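You operate a simulated robot arm through the tools that you are given. There is no shell and no other tool. Be economical: measure what you need, move in short steps, check, and stop when the job is done.

You are at the controls of a simulated two-armed robot. One attempt, no reset.

## Task
Pack the white-cap and purple-cap bottles in the grey carrier and carry it to the cart.
Fine: lid on first; carry it by both handles. Set down upright: what you pick out.

Only the result counts: the job must be done as asked and must still hold three seconds after the hand-in. Knocking over, shifting, dropping, spilling or breaking anything else fails it. A push-on lid holds only when it is set on centred and level and pressed home; a screw cap is set on level and turned clockwise until tight.

## Robot
Two 7-joint arms with two-finger parallel grippers on one trunk, on a base that drives. Base frame: it is fixed to the floor where the robot stands at the start and does not move with it; the origin is under the middle of the robot, x ahead of it, y to its left, z up. Units: m, rad, N and s.
The left shoulder is at the start at [0.05, 0.165, 1.205], the right one opposite. With the tool pointing down near the work surface each hand reaches from about 0.16 to 0.68 m from the robot's upright axis, wherever it stands, measured 20 degrees to its own side. Places, roughly: inside of the grey carrier [0.5, 0, 0.9]; top of the steel cart [-0.4, 0.8, 0.8]. Payload 3.91 kg a hand.
The TCP of each hand is the grasp point between the finger pads, 0.03 m short of the fingertips. In the tool frame z runs along the fingers and y along their closing line. The gripper opens to 0.11 m. The fingers are 0.02 m wide and 0.01 m thick; the gripper's body (0.048 by 0.112 m) begins 0.055 m behind the TCP.
Orientation is told as [roll, pitch, yaw] about the base's x, y, z axes, in that order, counted from this pose: with the fingers straight down and closing along the base's y, the tool's x points along the base's -x, its y along +y and its z along -z.

## Interface
- The arms move only by the tool send_rows. It takes "left_deltas", "right_deltas" or both (then of equal length, played together; a hand with none holds still); each is text: rows parted by semicolons, each of 6 numbers parted by spaces: the shift along the tool's x, y, z in m, then the turn, a rotation vector about the tool's x, y, z in rad. In form: tx ty tz rx ry rz; .... A call has 1 to 8 rows; each row is the pose to reach, as a shift and turn from the pose commanded when the call began, along the tool's axes at that moment. "left_fingers" and "right_fingers" are, for a hand that has rows, the gripper command, from -1 (shut) to 1 (fully open), values between in proportion, set as the call begins (left out, the last holds). A row lasts 0.2 s, in which the tool goes at most 0.05 m and 0.15 rad; a call with a longer step from one row to the next is refused whole, and so is a gripper value outside its range. Where a pose cannot be reached the arm comes as near as it can. A force on the tool above 40 N (or 10 N above the force at the start of the call, whichever is more), or a blocked arm, ends the call early, and 0.2 s more pass. The fingers move at their own pace (about 0.045 m/s each) and stop on an object; they squeeze with about 35 N. The grip force told is the motor's: it shows also when the fingers shut on nothing. Time passes only in rows, and 0.2 s behind the last, so rows that repeat a pose let the fingers close. It gives the time, the measured TCP pose, the force on the tool (base axes), the opening and the grip force at its end, in the units of the frame above (readings bear some noise), with the torque about the TCP (base axes, N m) and any sound that the robot's microphone picked up, and new pictures: "views" is both (left out), scene, wrist or none (wrist: the cameras of the hands that moved).
- Cameras (640 x 400 px; columns grow to the right, rows downward): "scene" is now at [0.1063, 0.0659, 1.3978]; the picture's right is [0.66, -0.75, 0.00], its down [-0.39, -0.35, -0.85] and it looks along [0.64, 0.56, -0.53] (base axes); focal length 214 px, centre (320, 200). "left" rides on the left gripper at [0.072, -0.017, -0.103] in its tool frame; the picture's right is [0.23, 0.97, 0.00], its down [-0.76, 0.18, -0.62] and it looks along [-0.61, 0.14, 0.78] (tool axes); focal length 222 px, centre (320, 200). "right" rides on the right gripper at [0.072, 0.017, -0.103] in its tool frame; the picture's right is [-0.23, 0.97, 0.00], its down [-0.76, -0.18, -0.62] and it looks along [-0.61, -0.14, 0.78] (tool axes); focal length 222 px, centre (320, 200).
- slide_trunk(by): slides the trunk up (or, below 0, down) by that many m; the arms and the scene camera ride with it, the base frame stays. It gives what a move gives, with no picture.
- drive_base(legs): drives the robot by 1 to 6 legs, each [ahead, left, turn to the left] in m, m and rad, along the robot's own axes; the way and the turn of a leg run together, so that a leg with both is an arc; at most 1.5 m and 3.142 rad a leg. The arms and the cameras ride along, it lands a little off, and it stops where it bumps. It gives what a move gives, and a new picture of the scene camera.
- turn_head(pan, tilt): turns the head with the scene camera to pan (to the left, within 1.396 rad either way) and tilt (down, from -0.506 to 1.204), counted from straight ahead of the robot. It gives what a move gives, and a new picture of the scene camera.
- point_at(camera, pixels): for up to 12 pixels [column, row] of the newest picture of that camera ("zoom" is the newest enlarged one), the place [x, y, z] in the base frame of the surface seen there, good to about 0.003 m, but the place of the scene camera against the robot may be out by one fixed shift of up to 0.025 m in any direction. It takes no simulated time.
- close_up(camera, box): a new picture of the part [left, top, right, bottom] of that camera's present view, enlarged. It takes no simulated time.
- hand_in(): hands the job in; it is judged then, once.

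Keep the steps short. Do not move on a guess: measure, check each grasp and each placing, and mend mistakes. In all there are 80 turns and 260 pictures (those below and enlarged ones count). Leave the grippers open and the arms clear of the work at the hand-in unless told otherwise, and finish with a single line.

The tools are called after "Call:" as a command line: name --argument value ..., lists and objects as JSON in quotes. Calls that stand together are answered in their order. send_rows: Moves the arms, as the interface text tells. Its arguments: {"type":"object","properties":{"left_deltas":{"type":"string"},"left_fingers":{"type":"number"},"right_deltas":{"type":"string"},"right_fingers":{"type":"number"},"views":{"type":"string","enum":["both","scene","wrist","none"]}},"required":[]} The other tools are called the same way: slide_trunk (by) slides the trunk up or down; drive_base (legs) drives the base; turn_head (pan, tilt) turns the head that bears the scene camera; point_at (camera, pixels) gives the place of the surface under pixels of a picture; close_up (camera, box) takes an enlarged picture of a part of a camera's view; hand_in () hands the job in.

At the start:

```text
time_s: 0.0
left_ee_pos: [0.3635, 0.2032, 1.2427]
left_orientation: [-0.004, 0.0, 0.0]
left_contact_force: [-0.1, 0.3, 0.1]
left_ft_torque: [0.04, -0.02, -0.01]
left_opening: 0.11
left_finger_force: 0.1
right_ee_pos: [0.3283, -0.1276, 1.275]
right_orientation: [0.0, 0.0, -0.001]
right_contact_force: [-0.2, -0.4, 0.8]
right_ft_torque: [0.0, -0.02, 0.01]
right_opening: 0.11
right_finger_force: 0.0
trunk travel left (down, up): [-0.425, 0.078]
robot x, y, heading: [0.0013, -0.0005, 0.0]
head pan, tilt: [0.726, 0.555]
```

scene: 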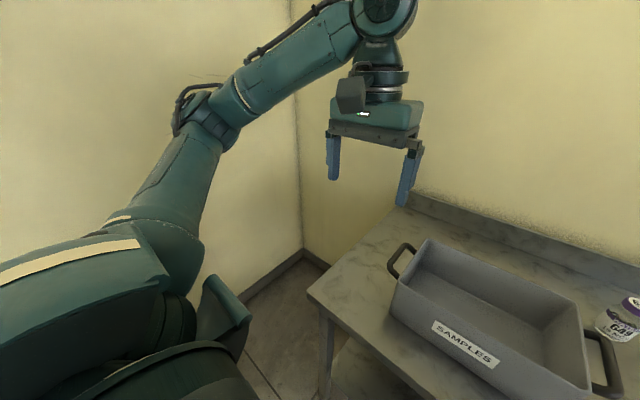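
right: 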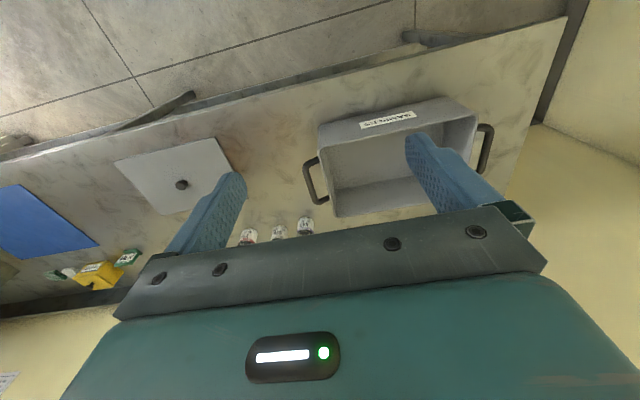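
left: 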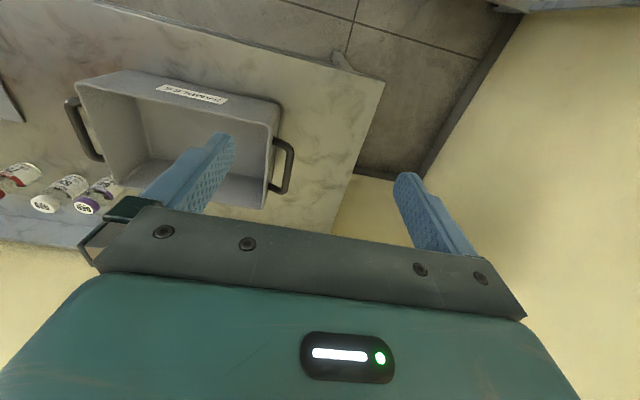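

I see the carrier and one purple-cap bottle at the picture's edge; I turn the head ahead and down to see the whole bench.

Call:
turn_head --pan -0.35 --tilt 0.75

```text
time_s: 1.3
left_ee_pos: [0.3626, 0.2039, 1.2432]
left_orientation: [-0.002, -0.001, 0.002]
left_contact_force: [0.1, -0.8, 0.5]
left_ft_torque: [-0.02, -0.01, 0.0]
left_opening: 0.1098
left_finger_force: 0.1
right_ee_pos: [0.3279, -0.1276, 1.2752]
right_orientation: [0.001, 0.0, -0.001]
right_contact_force: [0.0, 0.2, -0.1]
right_ft_torque: [0.01, 0.0, 0.04]
right_opening: 0.1102
right_finger_force: 0.0
trunk travel left (down, up): [-0.425, 0.078]
robot x, y, heading: [0.0025, -0.0014, 0.002]
head pan, tilt: [-0.351, 0.75]
```

scene: 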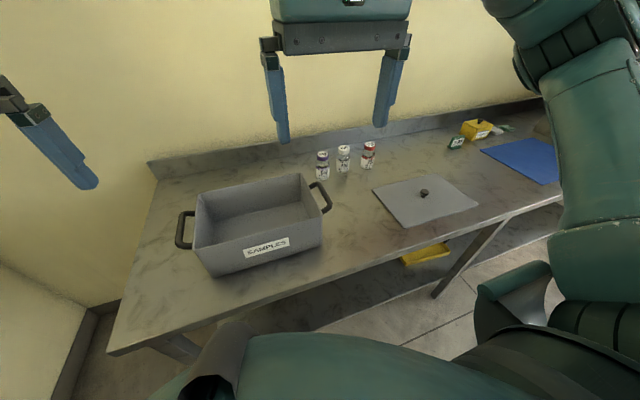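

I see the carrier, three bottles at (322,163), (344,157), (368,155), and the lid at (424,200). I enlarge and measure.

Call:
close_up --camera "scene" --box '[290, 120, 418, 200]'

Call:
close_up --camera "scene" --box '[170, 150, 490, 350]'

Call:
point_at --camera "scene" --pixels '[[322, 154], [344, 148], [368, 144], [424, 192], [373, 191], [408, 227], [480, 204], [443, 177], [195, 194], [301, 175], [323, 215], [210, 249]]'

Call:
point_at --camera "right" --pixels '[[249, 233], [278, 230], [305, 220], [182, 184], [114, 162], [216, 138], [232, 168], [163, 215], [317, 135], [335, 216], [476, 118], [433, 205]]'

Call:
close_up --camera "right" --box '[100, 90, 500, 290]'

```text
5.00 times, centred on (354, 160) of scene
```

zoom: 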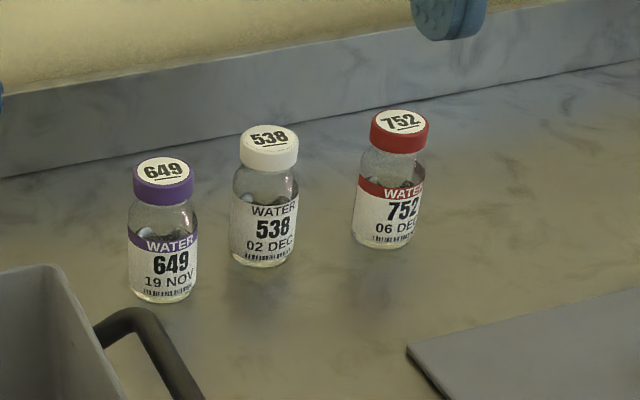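

```text
2.00 times, centred on (330, 250) of scene
```

zoom: 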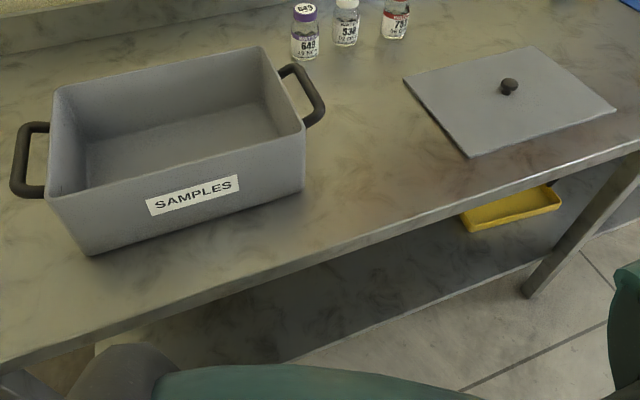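

```text
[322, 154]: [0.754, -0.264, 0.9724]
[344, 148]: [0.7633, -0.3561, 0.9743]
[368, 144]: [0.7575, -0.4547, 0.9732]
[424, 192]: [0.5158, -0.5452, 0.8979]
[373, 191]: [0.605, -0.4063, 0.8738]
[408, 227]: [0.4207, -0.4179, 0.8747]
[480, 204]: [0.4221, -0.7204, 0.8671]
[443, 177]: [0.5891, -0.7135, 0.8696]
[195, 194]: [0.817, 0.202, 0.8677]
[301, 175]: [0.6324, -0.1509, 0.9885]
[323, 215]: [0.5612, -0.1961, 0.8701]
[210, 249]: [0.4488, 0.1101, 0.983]
```

```text
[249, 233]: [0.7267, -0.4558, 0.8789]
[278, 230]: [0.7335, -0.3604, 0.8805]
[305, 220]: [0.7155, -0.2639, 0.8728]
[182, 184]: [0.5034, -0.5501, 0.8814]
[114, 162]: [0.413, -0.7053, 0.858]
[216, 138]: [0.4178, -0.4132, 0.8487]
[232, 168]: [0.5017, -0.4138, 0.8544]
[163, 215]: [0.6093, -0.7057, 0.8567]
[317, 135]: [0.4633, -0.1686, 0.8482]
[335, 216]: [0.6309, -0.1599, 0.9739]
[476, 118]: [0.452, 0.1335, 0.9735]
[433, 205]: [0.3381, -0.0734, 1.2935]
```

```text
1.60 times, centred on (300, 190) of right
```

zoom: 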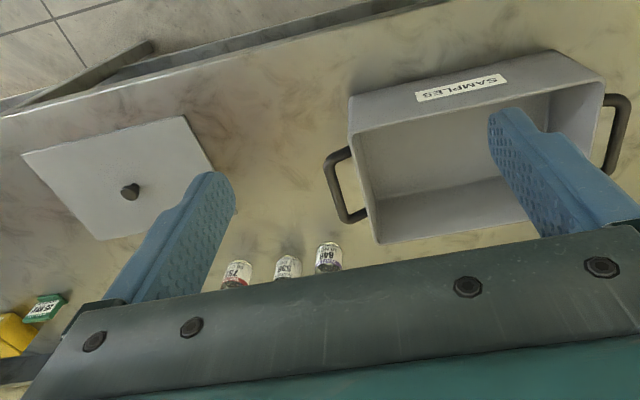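

Bottle tops are at z about 0.97 in the scene frame (bench about 0.85–0.87). Next I look left at the cart to know what stands there.

Call:
turn_head --pan 1.39 --tilt 0.5

Call:
turn_head --pan -0.9 --tilt 0.6

```text
time_s: 3.1
left_ee_pos: [0.3644, 0.204, 1.2421]
left_orientation: [-0.003, -0.001, 0.0]
left_contact_force: [-0.1, -0.3, 0.1]
left_ft_torque: [0.0, -0.01, -0.03]
left_opening: 0.1099
left_finger_force: 0.1
right_ee_pos: [0.329, -0.1271, 1.2754]
right_orientation: [-0.001, 0.001, -0.001]
right_contact_force: [0.4, 0.5, -0.1]
right_ft_torque: [0.05, -0.05, -0.03]
right_opening: 0.1099
right_finger_force: 0.2
trunk travel left (down, up): [-0.425, 0.078]
robot x, y, heading: [0.002, -0.001, 0.0]
head pan, tilt: [1.389, 0.499]
```

scene: 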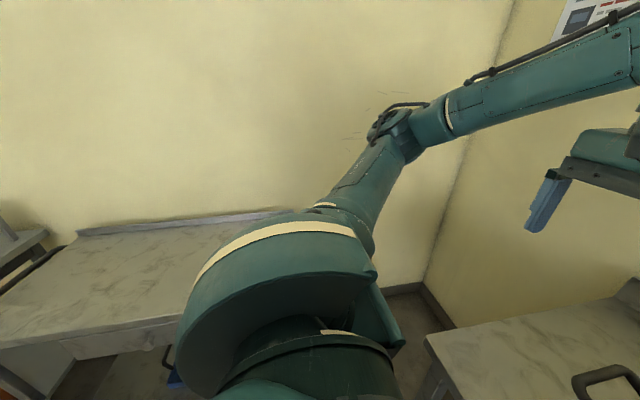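

```text
time_s: 5.2
left_ee_pos: [0.3629, 0.2048, 1.2437]
left_orientation: [-0.003, -0.001, 0.0]
left_contact_force: [-0.3, 0.3, 0.0]
left_ft_torque: [-0.01, 0.01, 0.02]
left_opening: 0.1101
left_finger_force: 0.1
right_ee_pos: [0.3292, -0.1281, 1.2768]
right_orientation: [0.0, 0.001, -0.001]
right_contact_force: [-0.1, 0.5, -0.2]
right_ft_torque: [-0.04, -0.03, -0.03]
right_opening: 0.1101
right_finger_force: 0.1
trunk travel left (down, up): [-0.425, 0.078]
robot x, y, heading: [0.0027, 0.0025, 0.006]
head pan, tilt: [-0.901, 0.6]
```

scene: 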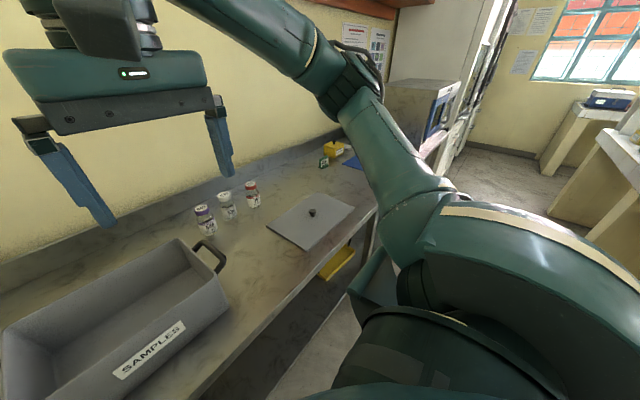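

I measure the bench's front edge with the right wrist camera to know how far I can drive ahead, plus more of the carrier's handles.

Call:
point_at --camera "right" --pixels '[[300, 83], [60, 152], [450, 45], [304, 178], [317, 203], [323, 197], [490, 150], [485, 173], [492, 127], [318, 125], [474, 107], [385, 121]]'

Call:
point_at --camera "left" --pixels '[[250, 68], [66, 103], [85, 155], [291, 150], [276, 190], [283, 140], [280, 105], [265, 208], [78, 85], [76, 84], [20, 168], [65, 185]]'

Call:
close_up --camera "left" --box '[0, 50, 320, 250]'

```text
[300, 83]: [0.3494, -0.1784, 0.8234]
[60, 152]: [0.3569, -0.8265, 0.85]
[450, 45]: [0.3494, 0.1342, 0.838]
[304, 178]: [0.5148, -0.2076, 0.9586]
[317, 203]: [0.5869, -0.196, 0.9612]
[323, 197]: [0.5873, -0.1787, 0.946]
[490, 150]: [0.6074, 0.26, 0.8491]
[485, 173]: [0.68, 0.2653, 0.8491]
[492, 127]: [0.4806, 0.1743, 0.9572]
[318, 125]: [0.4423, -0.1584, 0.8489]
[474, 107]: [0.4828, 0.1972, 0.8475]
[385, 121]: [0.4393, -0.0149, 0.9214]
```

```text
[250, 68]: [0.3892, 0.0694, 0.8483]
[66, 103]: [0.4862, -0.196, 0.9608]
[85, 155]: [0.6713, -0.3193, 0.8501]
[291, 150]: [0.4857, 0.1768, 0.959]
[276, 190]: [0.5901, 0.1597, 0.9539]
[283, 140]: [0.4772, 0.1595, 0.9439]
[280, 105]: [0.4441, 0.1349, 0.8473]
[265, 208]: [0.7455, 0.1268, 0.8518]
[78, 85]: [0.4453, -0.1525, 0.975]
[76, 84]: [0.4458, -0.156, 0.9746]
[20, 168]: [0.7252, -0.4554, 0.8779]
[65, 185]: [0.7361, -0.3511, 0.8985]
```

```text
2.00 times, centred on (160, 150) of left
```

zoom: 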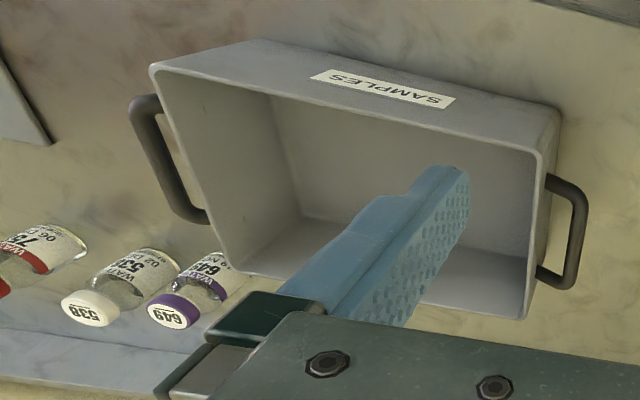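

Bench top z = 0.849, front edge x ≈ 0.35; carrier x 0.44–0.635, y −0.155–0.135, rim 0.975. The bottles at x ≈ 0.735 are beyond reach from here, so I drive ahead and right a little, hands high, and look down.

Call:
drive_base --legs '[[0.0, -0.12, 0], [0.09, 0, 0]]'

Call:
turn_head --pan -0.3 --tilt 0.8

```text
time_s: 7.6
left_ee_pos: [0.454, 0.0839, 1.2438]
left_orientation: [-0.001, 0.0, 0.001]
left_contact_force: [-0.4, -0.6, 0.5]
left_ft_torque: [-0.01, 0.02, 0.0]
left_opening: 0.11
left_finger_force: 0.1
right_ee_pos: [0.4192, -0.2488, 1.2762]
right_orientation: [0.0, -0.001, -0.001]
right_contact_force: [0.4, 0.2, 0.3]
right_ft_torque: [0.02, 0.05, 0.0]
right_opening: 0.1102
right_finger_force: 0.0
trunk travel left (down, up): [-0.425, 0.078]
robot x, y, heading: [0.092, -0.1223, -0.001]
head pan, tilt: [-0.901, 0.6]
```

scene: 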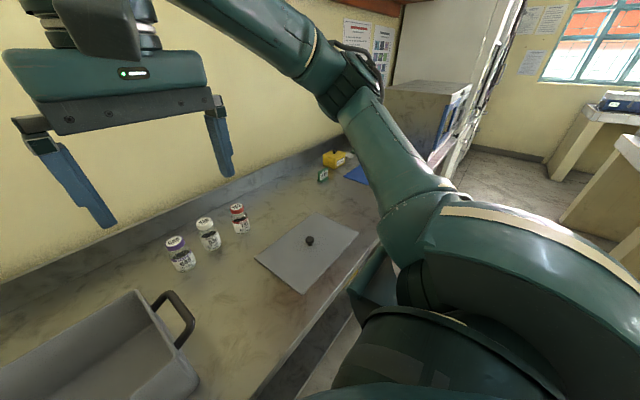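

```text
time_s: 8.6
left_ee_pos: [0.4531, 0.0838, 1.2423]
left_orientation: [-0.001, 0.0, 0.0]
left_contact_force: [-0.2, -0.2, 0.8]
left_ft_torque: [0.0, -0.01, 0.01]
left_opening: 0.1102
left_finger_force: 0.1
right_ee_pos: [0.4184, -0.2489, 1.2759]
right_orientation: [0.001, 0.0, 0.001]
right_contact_force: [-0.9, 0.6, -0.2]
right_ft_torque: [-0.03, 0.01, 0.0]
right_opening: 0.1099
right_finger_force: 0.1
trunk travel left (down, up): [-0.425, 0.078]
robot x, y, heading: [0.0857, -0.1218, -0.002]
head pan, tilt: [-0.3, 0.799]
```

scene: 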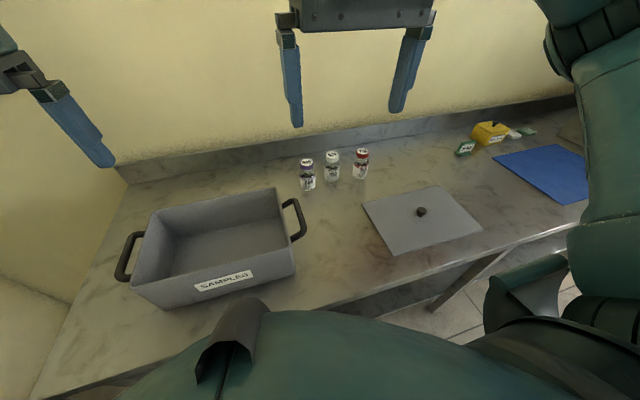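

Clear view. I bring the right hand to about (0.60, −0.30, 1.15) to see the bottles with its own camera.

Call:
send_rows --right_deltas "-0.045 -0.012 0.02 0 0 0; -0.09 -0.025 0.04 0 0 0; -0.135 -0.04 0.065 0 0 0; -0.18 -0.05 0.09 0 0 0; -0.18 -0.05 0.125 0 0 0" --right_fingers 1 --views "wrist"

```text
refused: row 1 steps farther than a row can; nothing moved
```

Call:
send_rows --right_deltas "-0.04 -0.01 0.02 0 0 0; -0.08 -0.02 0.04 0 0 0; -0.12 -0.03 0.06 0 0 0; -0.155 -0.04 0.085 0 0 0; -0.18 -0.05 0.115 0 0 0; -0.18 -0.05 0.125 0 0 0" --right_fingers 1 --views "wrist"

```text
time_s: 10.0
left_ee_pos: [0.4515, 0.0822, 1.2436]
left_orientation: [-0.002, 0.0, 0.0]
left_contact_force: [0.4, 0.0, -0.5]
left_ft_torque: [-0.01, -0.01, -0.01]
left_opening: 0.1103
left_finger_force: 0.0
right_ee_pos: [0.5974, -0.2995, 1.1504]
right_orientation: [0.002, -0.002, 0.001]
right_contact_force: [0.9, -0.3, 0.4]
right_ft_torque: [0.0, 0.02, 0.03]
right_opening: 0.1098
right_finger_force: 0.1
trunk travel left (down, up): [-0.425, 0.078]
robot x, y, heading: [0.0914, -0.1249, 0.001]
head pan, tilt: [-0.3, 0.799]
```

right: 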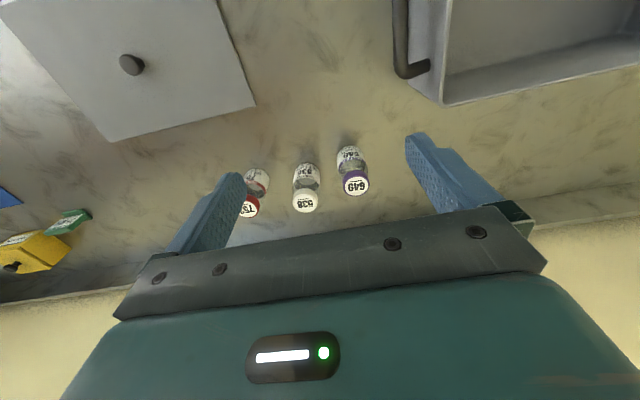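

I see the purple cap at (355,185) and the white cap at (305,202). I measure caps and bases, the lid and knob.

Call:
point_at --camera "right" --pixels '[[355, 186], [344, 186], [368, 184], [355, 194], [305, 202], [293, 203], [317, 201], [250, 208], [347, 151], [306, 166], [132, 64], [256, 104]]'

Call:
close_up --camera "right" --box '[230, 130, 390, 230]'

```text
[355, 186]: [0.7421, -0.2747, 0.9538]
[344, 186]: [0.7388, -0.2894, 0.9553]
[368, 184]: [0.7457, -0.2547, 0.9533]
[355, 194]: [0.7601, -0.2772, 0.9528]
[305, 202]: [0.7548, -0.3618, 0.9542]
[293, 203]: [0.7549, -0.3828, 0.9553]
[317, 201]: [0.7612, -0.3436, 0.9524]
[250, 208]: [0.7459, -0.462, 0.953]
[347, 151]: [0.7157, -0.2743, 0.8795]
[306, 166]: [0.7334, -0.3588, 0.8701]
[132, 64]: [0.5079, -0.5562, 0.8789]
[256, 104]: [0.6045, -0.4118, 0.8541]
```

```text
4.00 times, centred on (310, 180) of right
```

zoom: 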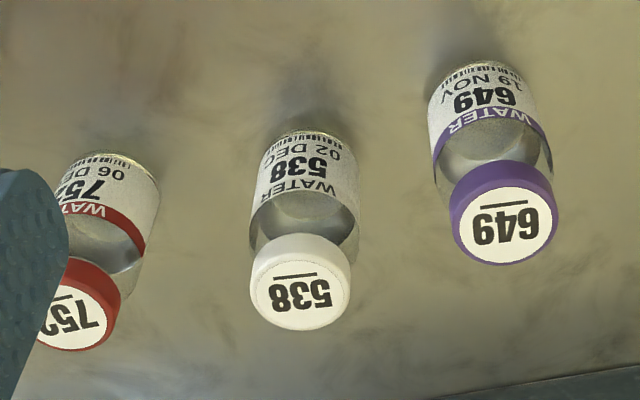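

Purple cap centre ≈ (0.743, −0.272), white ≈ (0.756, −0.362), tops 0.954. I narrow the fingers to 0.08 m so they miss the neighbour and move above the purple bottle.

Call:
send_rows --right_deltas "-0.045 0.01 0.01 0 0 0; -0.09 0.02 0.02 0 0 0; -0.125 0.0275 0.04 0 0 0; -0.146 0.0275 0.075 0 0 0; -0.146 0.0275 0.115 0 0 0; -0.146 0.0275 0.115 0 0 0" --right_fingers 0.45 --views "both"

```text
time_s: 11.4
left_ee_pos: [0.453, 0.0824, 1.2435]
left_orientation: [-0.001, -0.001, 0.0]
left_contact_force: [0.1, -0.1, 0.4]
left_ft_torque: [-0.03, 0.0, 0.0]
left_opening: 0.11
left_finger_force: 0.0
right_ee_pos: [0.7439, -0.2714, 1.0338]
right_orientation: [0.002, -0.001, 0.003]
right_contact_force: [-0.1, -0.1, 0.6]
right_ft_torque: [-0.02, 0.05, -0.02]
right_opening: 0.0798
right_finger_force: 0.1
trunk travel left (down, up): [-0.425, 0.078]
robot x, y, heading: [0.0907, -0.1223, 0.002]
head pan, tilt: [-0.3, 0.799]
```

scene: 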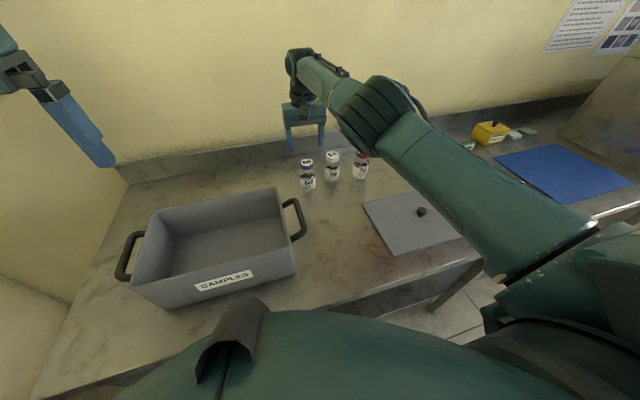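
right: 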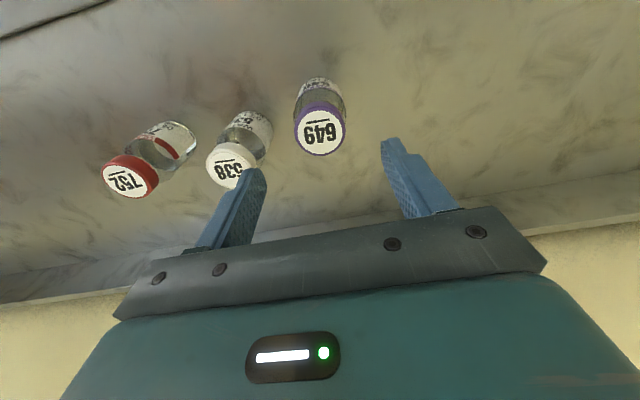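

Reached. I recheck the caps' places from this close view.

Call:
point_at --camera "right" --pixels '[[321, 132], [296, 134], [346, 129], [320, 155], [322, 112], [231, 165], [207, 166]]'

```text
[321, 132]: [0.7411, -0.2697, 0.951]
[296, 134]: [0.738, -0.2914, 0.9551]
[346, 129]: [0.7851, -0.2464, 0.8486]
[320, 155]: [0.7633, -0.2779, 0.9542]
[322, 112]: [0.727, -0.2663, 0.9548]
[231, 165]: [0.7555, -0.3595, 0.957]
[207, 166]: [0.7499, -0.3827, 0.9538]
```

Aligned within 2 mm. I go down 0.118 m and stop to look.

Call:
send_rows --right_deltas "0 0 0.04 0 0 0; 0 0 0.08 0 0 0; 0 0 0.105 0 0 0; 0 0 0.118 0 0 0" --right_fingers 0.45 --views "both"

```text
time_s: 12.4
left_ee_pos: [0.4532, 0.0838, 1.2431]
left_orientation: [-0.003, 0.0, 0.001]
left_contact_force: [0.2, 0.0, 0.2]
left_ft_torque: [0.0, 0.01, 0.0]
left_opening: 0.1102
left_finger_force: 0.0
right_ee_pos: [0.7392, -0.2726, 0.9177]
right_orientation: [0.001, -0.002, 0.001]
right_contact_force: [-0.3, -0.3, 0.4]
right_ft_torque: [-0.03, -0.01, 0.01]
right_opening: 0.0797
right_finger_force: 0.1
right hand out of reach, approached as far as the arm can: row 3, 4
trunk travel left (down, up): [-0.425, 0.078]
robot x, y, heading: [0.0899, -0.1221, 0.004]
head pan, tilt: [-0.3, 0.799]
```

scene: 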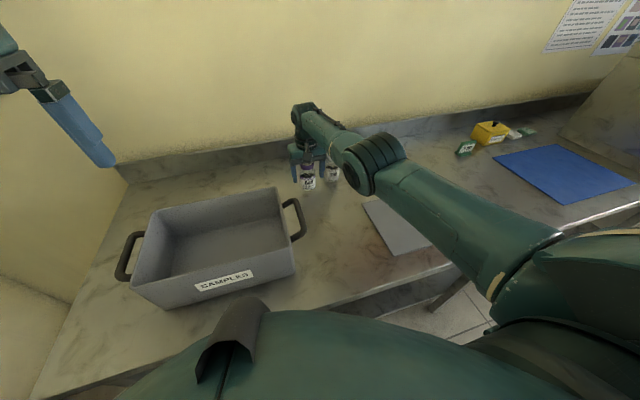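
right: 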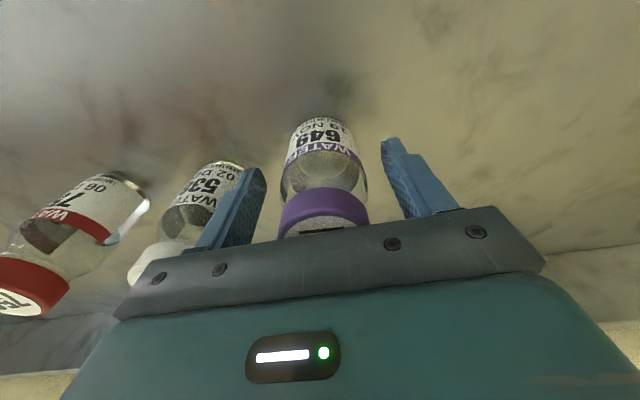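

The bottle is centred between the fingers (reach limit, 4 mm short in x, acceptable). I close.

Call:
send_rows --right_deltas "0 0 0 0 0 0; 0 0 0 0 0 0; 0 0 0 0 0 0; 0 0 0 0 0 0" --right_fingers -1 --views "wrist"

```text
time_s: 13.4
left_ee_pos: [0.4524, 0.0833, 1.2435]
left_orientation: [-0.001, 0.001, 0.001]
left_contact_force: [1.2, 0.1, -0.3]
left_ft_torque: [-0.01, -0.04, 0.01]
left_opening: 0.1101
left_finger_force: 0.1
right_ee_pos: [0.7379, -0.2726, 0.919]
right_orientation: [-0.001, -0.001, 0.0]
right_contact_force: [-0.2, 0.8, 0.4]
right_ft_torque: [0.02, -0.02, 0.01]
right_opening: 0.0507
right_finger_force: 34.8
trunk travel left (down, up): [-0.425, 0.078]
robot x, y, heading: [0.0898, -0.1188, -0.003]
head pan, tilt: [-0.3, 0.799]
```

right: 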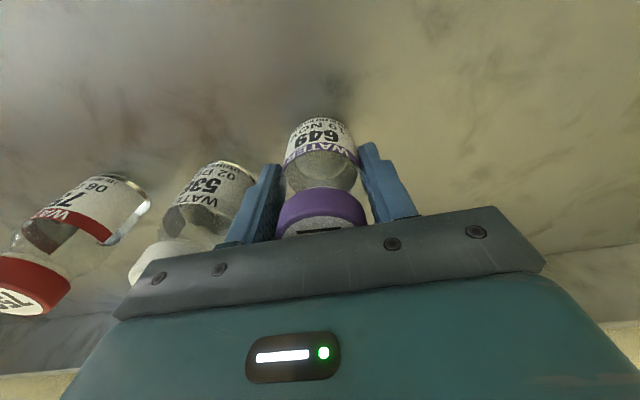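

Gripped (opening 0.051 m, 35 N). I lift straight up 0.14 m.

Call:
send_rows --right_deltas "0 0 -0.02 0 0 0; 0 0 -0.06 0 0 0; 0 0 -0.10 0 0 0; 0 0 -0.15 0 0 0; 0.03 0.03 -0.16 0 0 0; 0.06 0.06 -0.16 0 0 0; 0.09 0.09 -0.16 0 0 0; 0.12 0.12 -0.16 0 0 0" --views "both"

```text
time_s: 15.2
left_ee_pos: [0.4528, 0.0845, 1.2429]
left_orientation: [-0.002, 0.0, 0.0]
left_contact_force: [-0.5, -0.4, -0.5]
left_ft_torque: [0.01, 0.0, 0.02]
left_opening: 0.11
left_finger_force: 0.0
right_ee_pos: [0.6181, -0.1501, 1.078]
right_orientation: [0.0, 0.001, -0.002]
right_contact_force: [0.2, -0.3, -1.2]
right_ft_torque: [0.01, -0.02, -0.01]
right_opening: 0.0509
right_finger_force: 35.1
trunk travel left (down, up): [-0.425, 0.078]
robot x, y, heading: [0.0885, -0.1215, 0.001]
head pan, tilt: [-0.3, 0.799]
```

scene: 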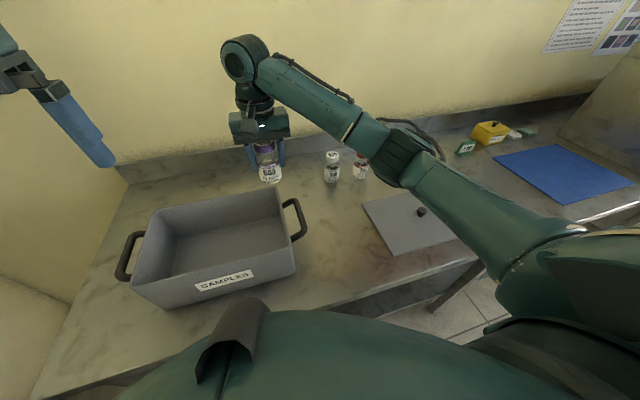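
right: 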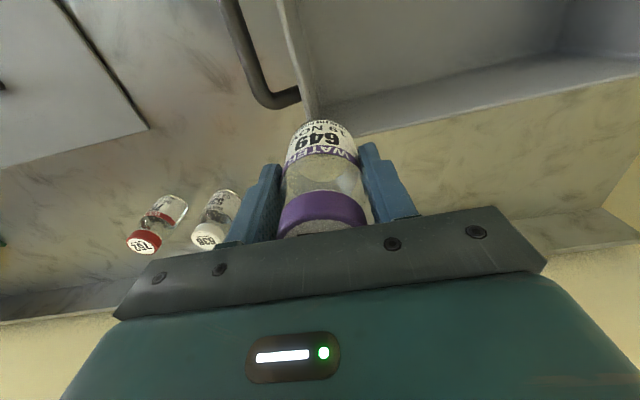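

The bottle's bottom clears the rim (about 1.008 against 0.975). I move the left hand aside to the left and carry the bottle over the carrier's left half.

Call:
send_rows --right_deltas "0 0 0 0 0 0; 0.005 0.02 0 0 0 0; 0.015 0.05 0 0 0 0; 0.03 0.08 0 0 0 0; 0.045 0.11 0 0 0 0; 0.06 0.14 0 0 0 0; 0.07 0.17 0 0 0 0; 0.078 0.2 0 0 0 0" --left_deltas "0.015 0.045 0 0 0 0; 0.03 0.09 0 0 0 0; 0.045 0.135 0 0 0 0; 0.06 0.18 0 0 0 0; 0.07 0.22 0 0 0 0; 0.07 0.24 0 0 0 0; 0.07 0.24 0 0 0 0; 0.07 0.24 0 0 0 0" --views "both"

```text
time_s: 17.0
left_ee_pos: [0.4198, 0.3053, 1.234]
left_orientation: [-0.001, 0.001, -0.001]
left_contact_force: [0.6, 0.4, -0.2]
left_ft_torque: [-0.01, -0.03, 0.01]
left_opening: 0.1099
left_finger_force: 0.0
left hand out of reach, approached as far as the arm can: row 4, 5, 6, 7, 8
right_ee_pos: [0.5418, 0.0486, 1.0791]
right_orientation: [-0.001, -0.001, -0.003]
right_contact_force: [-0.1, 0.1, -1.4]
right_ft_torque: [-0.01, -0.03, 0.01]
right_opening: 0.0507
right_finger_force: 35.0
trunk travel left (down, up): [-0.425, 0.078]
robot x, y, heading: [0.0859, -0.1207, 0.002]
head pan, tilt: [-0.3, 0.799]
```

scene: 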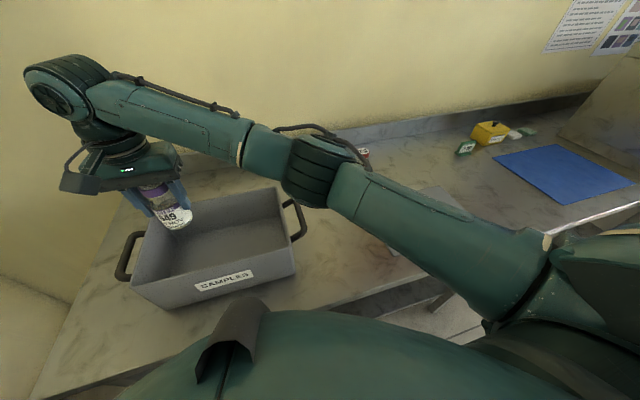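
right: 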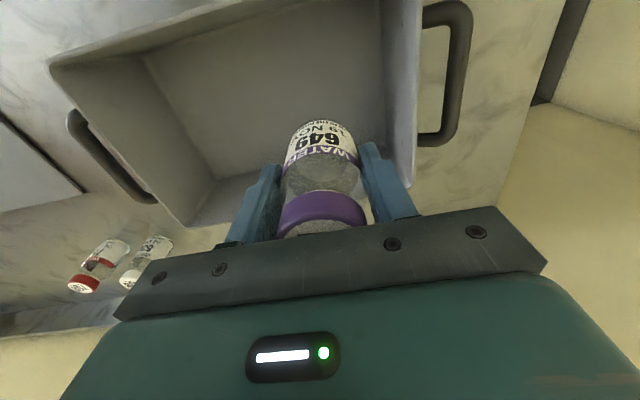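
left: 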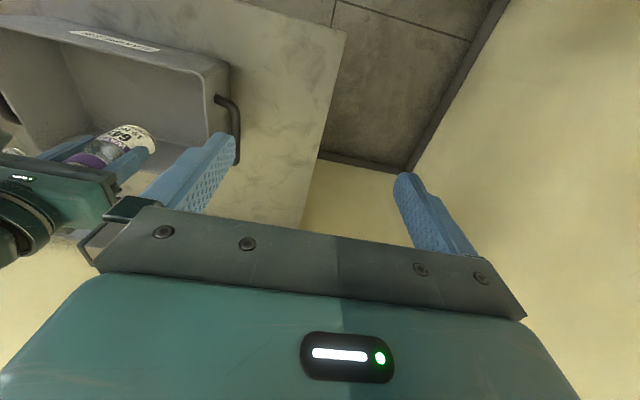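

The bottle hangs over the carrier's left half. I measure the floor, rim and handle from here.

Call:
point_at --camera "right" --pixels '[[250, 130], [200, 100], [330, 80], [412, 180], [420, 20], [48, 68], [185, 222], [455, 90], [68, 120], [150, 200], [382, 100], [470, 60]]'

```text
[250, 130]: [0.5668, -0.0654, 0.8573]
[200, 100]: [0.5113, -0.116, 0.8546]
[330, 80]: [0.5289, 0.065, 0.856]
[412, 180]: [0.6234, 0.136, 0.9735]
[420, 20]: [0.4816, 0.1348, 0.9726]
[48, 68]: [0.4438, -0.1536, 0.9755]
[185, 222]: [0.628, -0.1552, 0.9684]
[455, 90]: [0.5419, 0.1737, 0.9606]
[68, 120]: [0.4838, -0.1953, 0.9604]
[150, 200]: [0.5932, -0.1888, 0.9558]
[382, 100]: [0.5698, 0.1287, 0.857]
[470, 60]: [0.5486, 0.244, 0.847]
```

Floor z = 0.856, so set-down TCP height is about 0.926. I go down to 0.929 in steps, then touch.

Call:
send_rows --right_deltas "0 0 0.04 0 0 0; 0 0 0.08 0 0 0; 0 0 0.12 0 0 0; 0 0 0.142 0 0 0; 0 0 0.148 0 0 0; 0 0 0.151 0 0 0; 0 0 0.153 0 0 0; 0 0 0.154 0 0 0" --views "both"

```text
time_s: 18.8
left_ee_pos: [0.4199, 0.3045, 1.2334]
left_orientation: [-0.002, 0.0, -0.001]
left_contact_force: [-0.1, -0.3, -0.5]
left_ft_torque: [0.01, -0.02, 0.01]
left_opening: 0.11
left_finger_force: 0.1
right_ee_pos: [0.5393, 0.0478, 0.9223]
right_orientation: [0.001, 0.0, 0.0]
right_contact_force: [0.3, -0.5, -1.6]
right_ft_torque: [-0.01, 0.01, 0.03]
right_opening: 0.0508
right_finger_force: 35.0
trunk travel left (down, up): [-0.425, 0.078]
robot x, y, heading: [0.091, -0.1192, -0.002]
head pan, tilt: [-0.3, 0.799]
```

scene: 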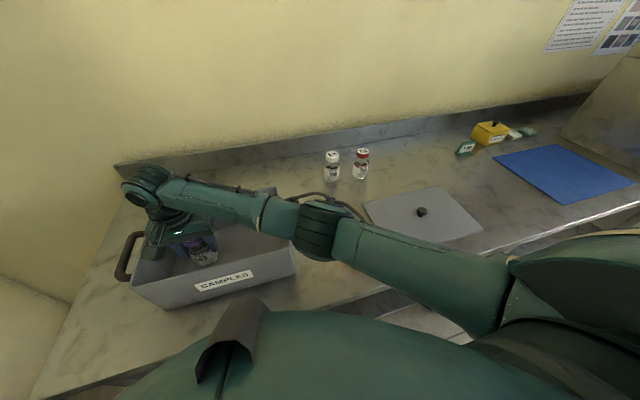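
right: 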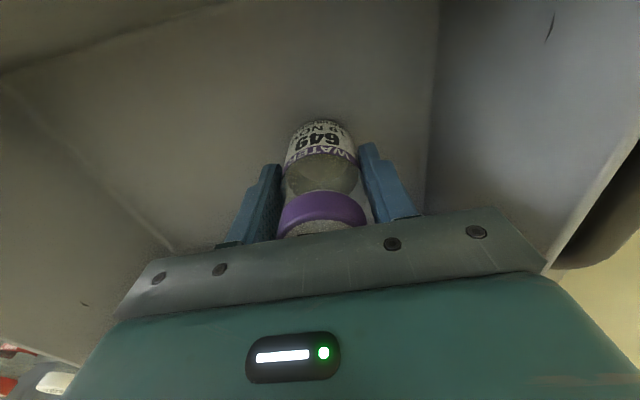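

Force is still just the bottle's weight (−1.6 N), no touch yet. I go down a few mm more.

Call:
send_rows --right_deltas "0 0 0.001 0 0 0; 0 0 0.002 0 0 0; 0 0 0.003 0 0 0; 0 0 0.004 0 0 0" --views "none"

Call:
point_at --camera "right" --pixels '[[318, 124], [345, 128], [320, 105], [330, 218]]'

```text
time_s: 19.8
left_ee_pos: [0.4199, 0.3038, 1.2355]
left_orientation: [0.001, -0.001, 0.0]
left_contact_force: [-0.5, 0.4, -0.7]
left_ft_torque: [0.01, 0.01, -0.03]
left_opening: 0.1099
left_finger_force: 0.0
right_ee_pos: [0.5403, 0.0479, 0.9224]
right_orientation: [0.004, -0.005, 0.001]
right_contact_force: [1.6, -2.1, 19.3]
right_ft_torque: [-0.3, 0.22, 0.05]
right_opening: 0.0509
right_finger_force: 35.4
trunk travel left (down, up): [-0.425, 0.078]
robot x, y, heading: [0.0886, -0.1176, 0.002]
head pan, tilt: [-0.3, 0.799]
```

```text
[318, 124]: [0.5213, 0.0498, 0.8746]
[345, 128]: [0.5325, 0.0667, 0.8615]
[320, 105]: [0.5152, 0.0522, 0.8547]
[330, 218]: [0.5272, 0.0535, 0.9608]
```

It touched (19 N). I ease up 3 mm and open to 0.085 m, then rise.

Call:
send_rows --right_deltas "0 0 -0.003 0 0 0; 0 0 -0.003 0 0 0; 0 0 -0.003 0 0 0; 0 0 -0.003 0 0 0; 0 0 -0.003 0 0 0" --right_fingers 0.45 --views "wrist"

Call:
send_rows --right_deltas "0 0 -0.02 0 0 0; 0 0 -0.06 0 0 0; 0 0 -0.10 0 0 0; 0 0 -0.15 0 0 0; 0 0 -0.19 0 0 0; 0 -0.05 -0.19 0 0 0; 0 -0.1 -0.19 0 0 0; 0 -0.15 -0.19 0 0 0" --right_fingers 0.45 --views "both"

```text
time_s: 21.0
left_ee_pos: [0.419, 0.3038, 1.2335]
left_orientation: [-0.002, -0.002, 0.0]
left_contact_force: [-0.3, 0.4, -0.1]
left_ft_torque: [-0.03, 0.01, 0.02]
left_opening: 0.1099
left_finger_force: 0.0
right_ee_pos: [0.5407, 0.0484, 0.9249]
right_orientation: [0.0, -0.001, 0.001]
right_contact_force: [-0.4, -0.2, -0.3]
right_ft_torque: [0.0, 0.01, -0.02]
right_opening: 0.0796
right_finger_force: 0.1
trunk travel left (down, up): [-0.425, 0.078]
robot x, y, heading: [0.0893, -0.1183, 0.002]
head pan, tilt: [-0.3, 0.799]
```

right: 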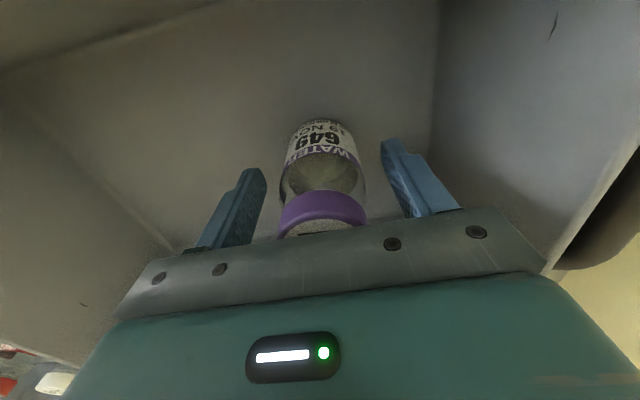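

```text
time_s: 22.8
left_ee_pos: [0.4203, 0.3032, 1.2348]
left_orientation: [0.0, -0.001, -0.001]
left_contact_force: [-0.7, -0.7, -0.6]
left_ft_torque: [0.02, 0.0, 0.01]
left_opening: 0.1101
left_finger_force: 0.1
right_ee_pos: [0.5403, -0.1037, 1.1134]
right_orientation: [0.001, 0.0, 0.001]
right_contact_force: [-0.9, 0.8, -0.4]
right_ft_torque: [0.02, 0.01, 0.01]
right_opening: 0.0797
right_finger_force: 0.0
trunk travel left (down, up): [-0.425, 0.078]
robot x, y, heading: [0.0888, -0.1166, 0.0]
head pan, tilt: [-0.3, 0.799]
```

scene: 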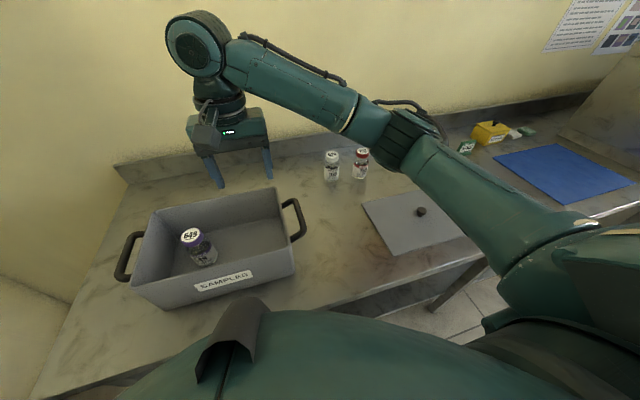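
right: 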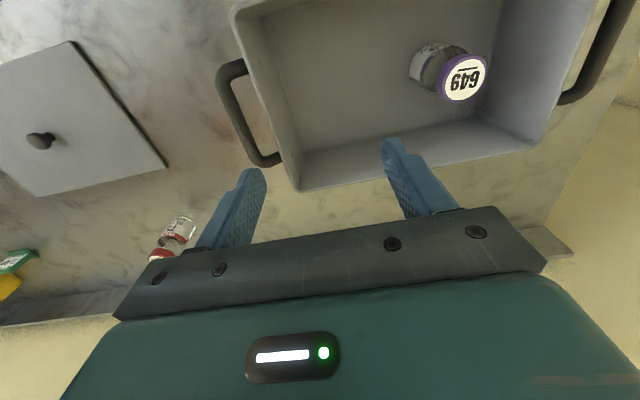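

Purple bottle stands upright in the carrier. For the white one I drive 0.035 ahead and 0.09 right to gain reach.

Call:
drive_base --legs '[[0.035, -0.09, 0]]'

```text
time_s: 24.3
left_ee_pos: [0.4424, 0.225, 1.2338]
left_orientation: [-0.001, 0.001, 0.008]
left_contact_force: [-0.5, -0.2, -0.3]
left_ft_torque: [-0.02, -0.01, 0.0]
left_opening: 0.11
left_finger_force: 0.1
right_ee_pos: [0.565, -0.1802, 1.1134]
right_orientation: [-0.001, 0.0, 0.006]
right_contact_force: [0.3, 0.2, -0.2]
right_ft_torque: [-0.01, -0.02, -0.05]
right_opening: 0.0797
right_finger_force: 0.0
trunk travel left (down, up): [-0.425, 0.078]
robot x, y, heading: [0.115, -0.2033, -0.0]
head pan, tilt: [-0.3, 0.799]
stopped in leg 1: the robot was blocked; the commanded pose is now the measured one
```

scene: 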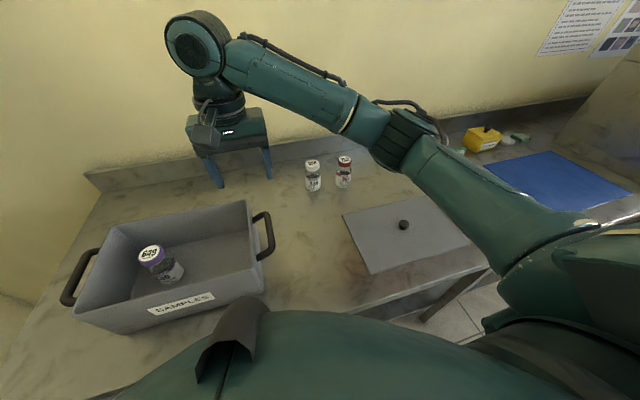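

The base stopped against the bench at x = 0.115; all still stands. White cap is in reach now; I move over it at about (0.754, −0.362, 1.04).

Call:
send_rows --right_deltas "-0.03 -0.03 0 0 0 0; -0.06 -0.06 0 0 0 0; -0.09 -0.09 0 0 0 0; -0.12 -0.12 0 0 0 0; -0.15 -0.15 0.01 0 0 0; -0.18 -0.175 0.03 0 0 0; -0.189 -0.182 0.073 0 0 0; -0.189 -0.182 0.073 0 0 0" --right_fingers 0.45 --views "wrist"

```text
time_s: 26.1
left_ee_pos: [0.4425, 0.2256, 1.2332]
left_orientation: [-0.002, -0.003, 0.005]
left_contact_force: [-2.3, 0.4, -0.5]
left_ft_torque: [-0.01, 0.01, -0.01]
left_opening: 0.1101
left_finger_force: 0.1
right_ee_pos: [0.7568, -0.3609, 1.0393]
right_orientation: [0.0, -0.002, 0.006]
right_contact_force: [-1.5, -0.6, 0.1]
right_ft_torque: [0.03, 0.0, -0.02]
right_opening: 0.0797
right_finger_force: 0.1
trunk travel left (down, up): [-0.425, 0.078]
robot x, y, heading: [0.1157, -0.1998, 0.004]
head pan, tilt: [-0.3, 0.799]
```

right: 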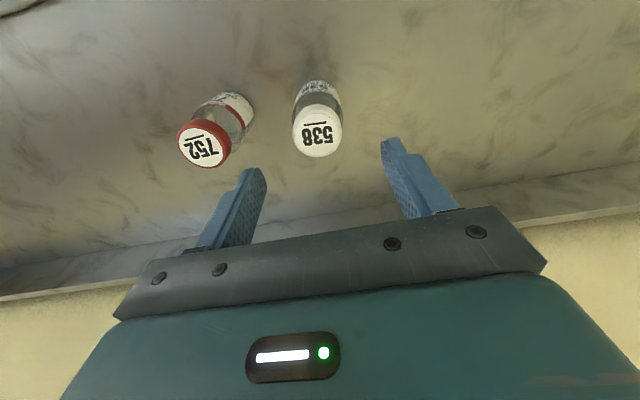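

Call:
point_at --camera "right" --pixels '[[317, 134], [294, 137], [338, 134], [317, 155], [318, 115]]'

```text
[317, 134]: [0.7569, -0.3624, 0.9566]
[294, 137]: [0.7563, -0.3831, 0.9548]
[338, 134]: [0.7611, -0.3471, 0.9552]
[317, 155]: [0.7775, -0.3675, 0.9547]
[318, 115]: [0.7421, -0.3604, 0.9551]
```

Centre ≈ (0.758, −0.364). I shift 3 mm in y and go down 0.121 m.

Call:
send_rows --right_deltas "0 -0.003 0.04 0 0 0; 0 -0.003 0.08 0 0 0; 0 -0.003 0.105 0 0 0; 0 -0.003 0.121 0 0 0; 0 -0.003 0.121 0 0 0" --right_fingers 0.45 --views "wrist"

Call:
send_rows --right_deltas "0 0 0 0 0 0; 0 0 0 0 0 0; 0 0 0 0 0 0; 0 0 0 0 0 0" --right_fingers -1 --views "wrist"

```text
time_s: 27.3
left_ee_pos: [0.4418, 0.2262, 1.234]
left_orientation: [-0.003, 0.0, 0.006]
left_contact_force: [-0.1, 0.9, -0.2]
left_ft_torque: [-0.04, 0.02, -0.01]
left_opening: 0.1096
left_finger_force: 0.0
right_ee_pos: [0.7555, -0.3624, 0.9183]
right_orientation: [0.0, -0.003, 0.007]
right_contact_force: [0.3, -1.1, -0.1]
right_ft_torque: [0.01, 0.02, 0.0]
right_opening: 0.0797
right_finger_force: 0.0
trunk travel left (down, up): [-0.425, 0.078]
robot x, y, heading: [0.1152, -0.2, 0.001]
head pan, tilt: [-0.3, 0.799]
```

right: 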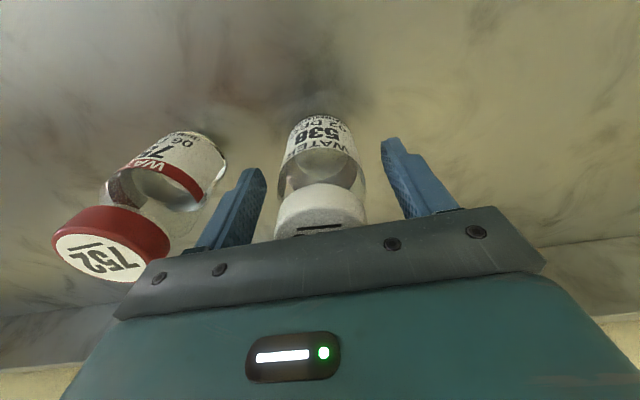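

```text
time_s: 28.3
left_ee_pos: [0.4433, 0.2261, 1.2349]
left_orientation: [-0.004, -0.001, 0.005]
left_contact_force: [0.0, 0.2, -0.3]
left_ft_torque: [0.01, 0.01, 0.03]
left_opening: 0.1102
left_finger_force: 0.1
right_ee_pos: [0.756, -0.3631, 0.9188]
right_orientation: [-0.001, 0.0, 0.005]
right_contact_force: [0.9, 0.4, -0.6]
right_ft_torque: [0.02, -0.01, 0.03]
right_opening: 0.0505
right_finger_force: 34.3
trunk travel left (down, up): [-0.425, 0.078]
robot x, y, heading: [0.1147, -0.2009, 0.002]
head pan, tilt: [-0.3, 0.799]
```

right: 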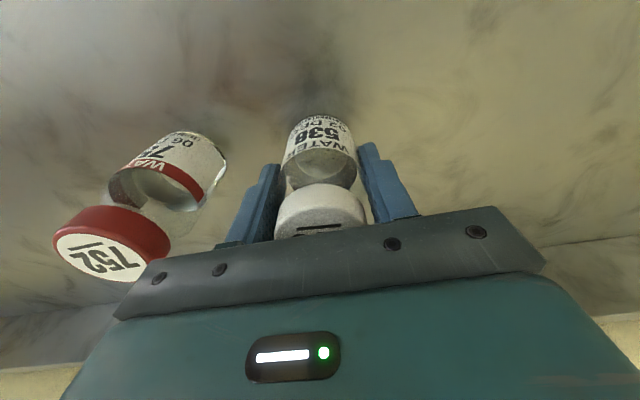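

White bottle gripped. I lift 0.16 m and start toward the carrier's right half (0.54, −0.065).

Call:
send_rows --right_deltas "0 0 -0.02 0 0 0; 0 0 -0.06 0 0 0; 0 0 -0.10 0 0 0; 0 0 -0.15 0 0 0; 0.025 0.03 -0.165 0 0 0; 0.05 0.065 -0.165 0 0 0; 0.078 0.105 -0.165 0 0 0; 0.105 0.145 -0.165 0 0 0" --views "none"

Call:
send_rows --right_deltas "0.025 0.035 0 0 0 0; 0.05 0.07 0 0 0 0; 0.075 0.1 0 0 0 0; 0.1 0.13 0 0 0 0; 0.111 0.153 0 0 0 0; 0.111 0.153 0 0 0 0" --views "both"

```text
time_s: 30.1
left_ee_pos: [0.4427, 0.2266, 1.2328]
left_orientation: [-0.001, 0.001, 0.007]
left_contact_force: [-0.6, -0.1, -0.3]
left_ft_torque: [0.04, 0.0, 0.02]
left_opening: 0.11
left_finger_force: 0.0
right_ee_pos: [0.6488, -0.2186, 1.0838]
right_orientation: [0.0, -0.001, 0.005]
right_contact_force: [-0.4, -1.2, -1.7]
right_ft_torque: [-0.03, 0.0, 0.01]
right_opening: 0.0505
right_finger_force: 34.7
trunk travel left (down, up): [-0.425, 0.078]
robot x, y, heading: [0.1124, -0.205, 0.008]
head pan, tilt: [-0.3, 0.799]
```

```text
time_s: 31.5
left_ee_pos: [0.4417, 0.2257, 1.2351]
left_orientation: [-0.001, 0.001, 0.006]
left_contact_force: [0.6, -0.1, 0.2]
left_ft_torque: [0.01, -0.02, -0.02]
left_opening: 0.11
left_finger_force: 0.0
right_ee_pos: [0.5392, -0.0679, 1.0835]
right_orientation: [0.002, -0.001, 0.007]
right_contact_force: [0.5, -0.3, -1.1]
right_ft_torque: [0.0, 0.01, -0.02]
right_opening: 0.0504
right_finger_force: 35.2
trunk travel left (down, up): [-0.425, 0.078]
robot x, y, heading: [0.1136, -0.2032, 0.0]
head pan, tilt: [-0.3, 0.799]
```

scene: 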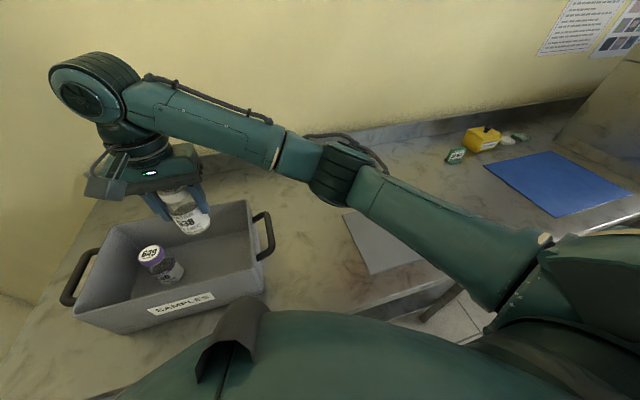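
right: 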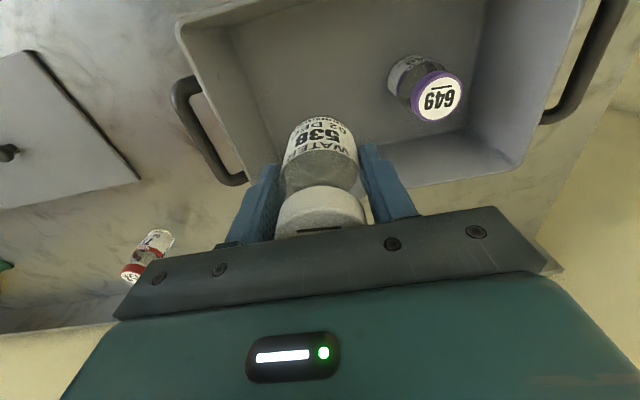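

Purple bottle still upright; gap between bottles is ample. I lower the white bottle to the floor.

Call:
send_rows --right_deltas "0 0 0.04 0 0 0; 0 0 0.08 0 0 0; 0 0 0.12 0 0 0; 0 0 0.145 0 0 0; 0 0 0.154 0 0 0; 0 0 0.157 0 0 0; 0 0 0.159 0 0 0; 0 0 0.161 0 0 0" --views "both"

```text
time_s: 33.3
left_ee_pos: [0.4425, 0.2259, 1.2339]
left_orientation: [0.0, 0.001, 0.005]
left_contact_force: [-0.1, -0.2, 0.1]
left_ft_torque: [0.02, 0.0, 0.02]
left_opening: 0.1101
left_finger_force: 0.0
right_ee_pos: [0.5378, -0.0667, 0.9238]
right_orientation: [0.002, -0.001, 0.007]
right_contact_force: [-0.9, -1.3, 3.9]
right_ft_torque: [-0.12, 0.14, 0.03]
right_opening: 0.0508
right_finger_force: 34.3
trunk travel left (down, up): [-0.425, 0.078]
robot x, y, heading: [0.1144, -0.2006, 0.003]
head pan, tilt: [-0.3, 0.799]
```

scene: 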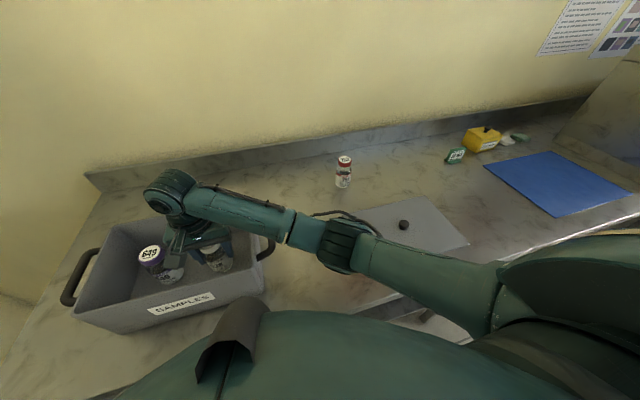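
right: 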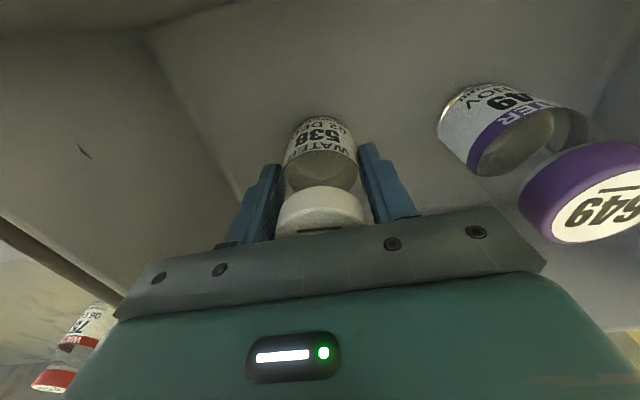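

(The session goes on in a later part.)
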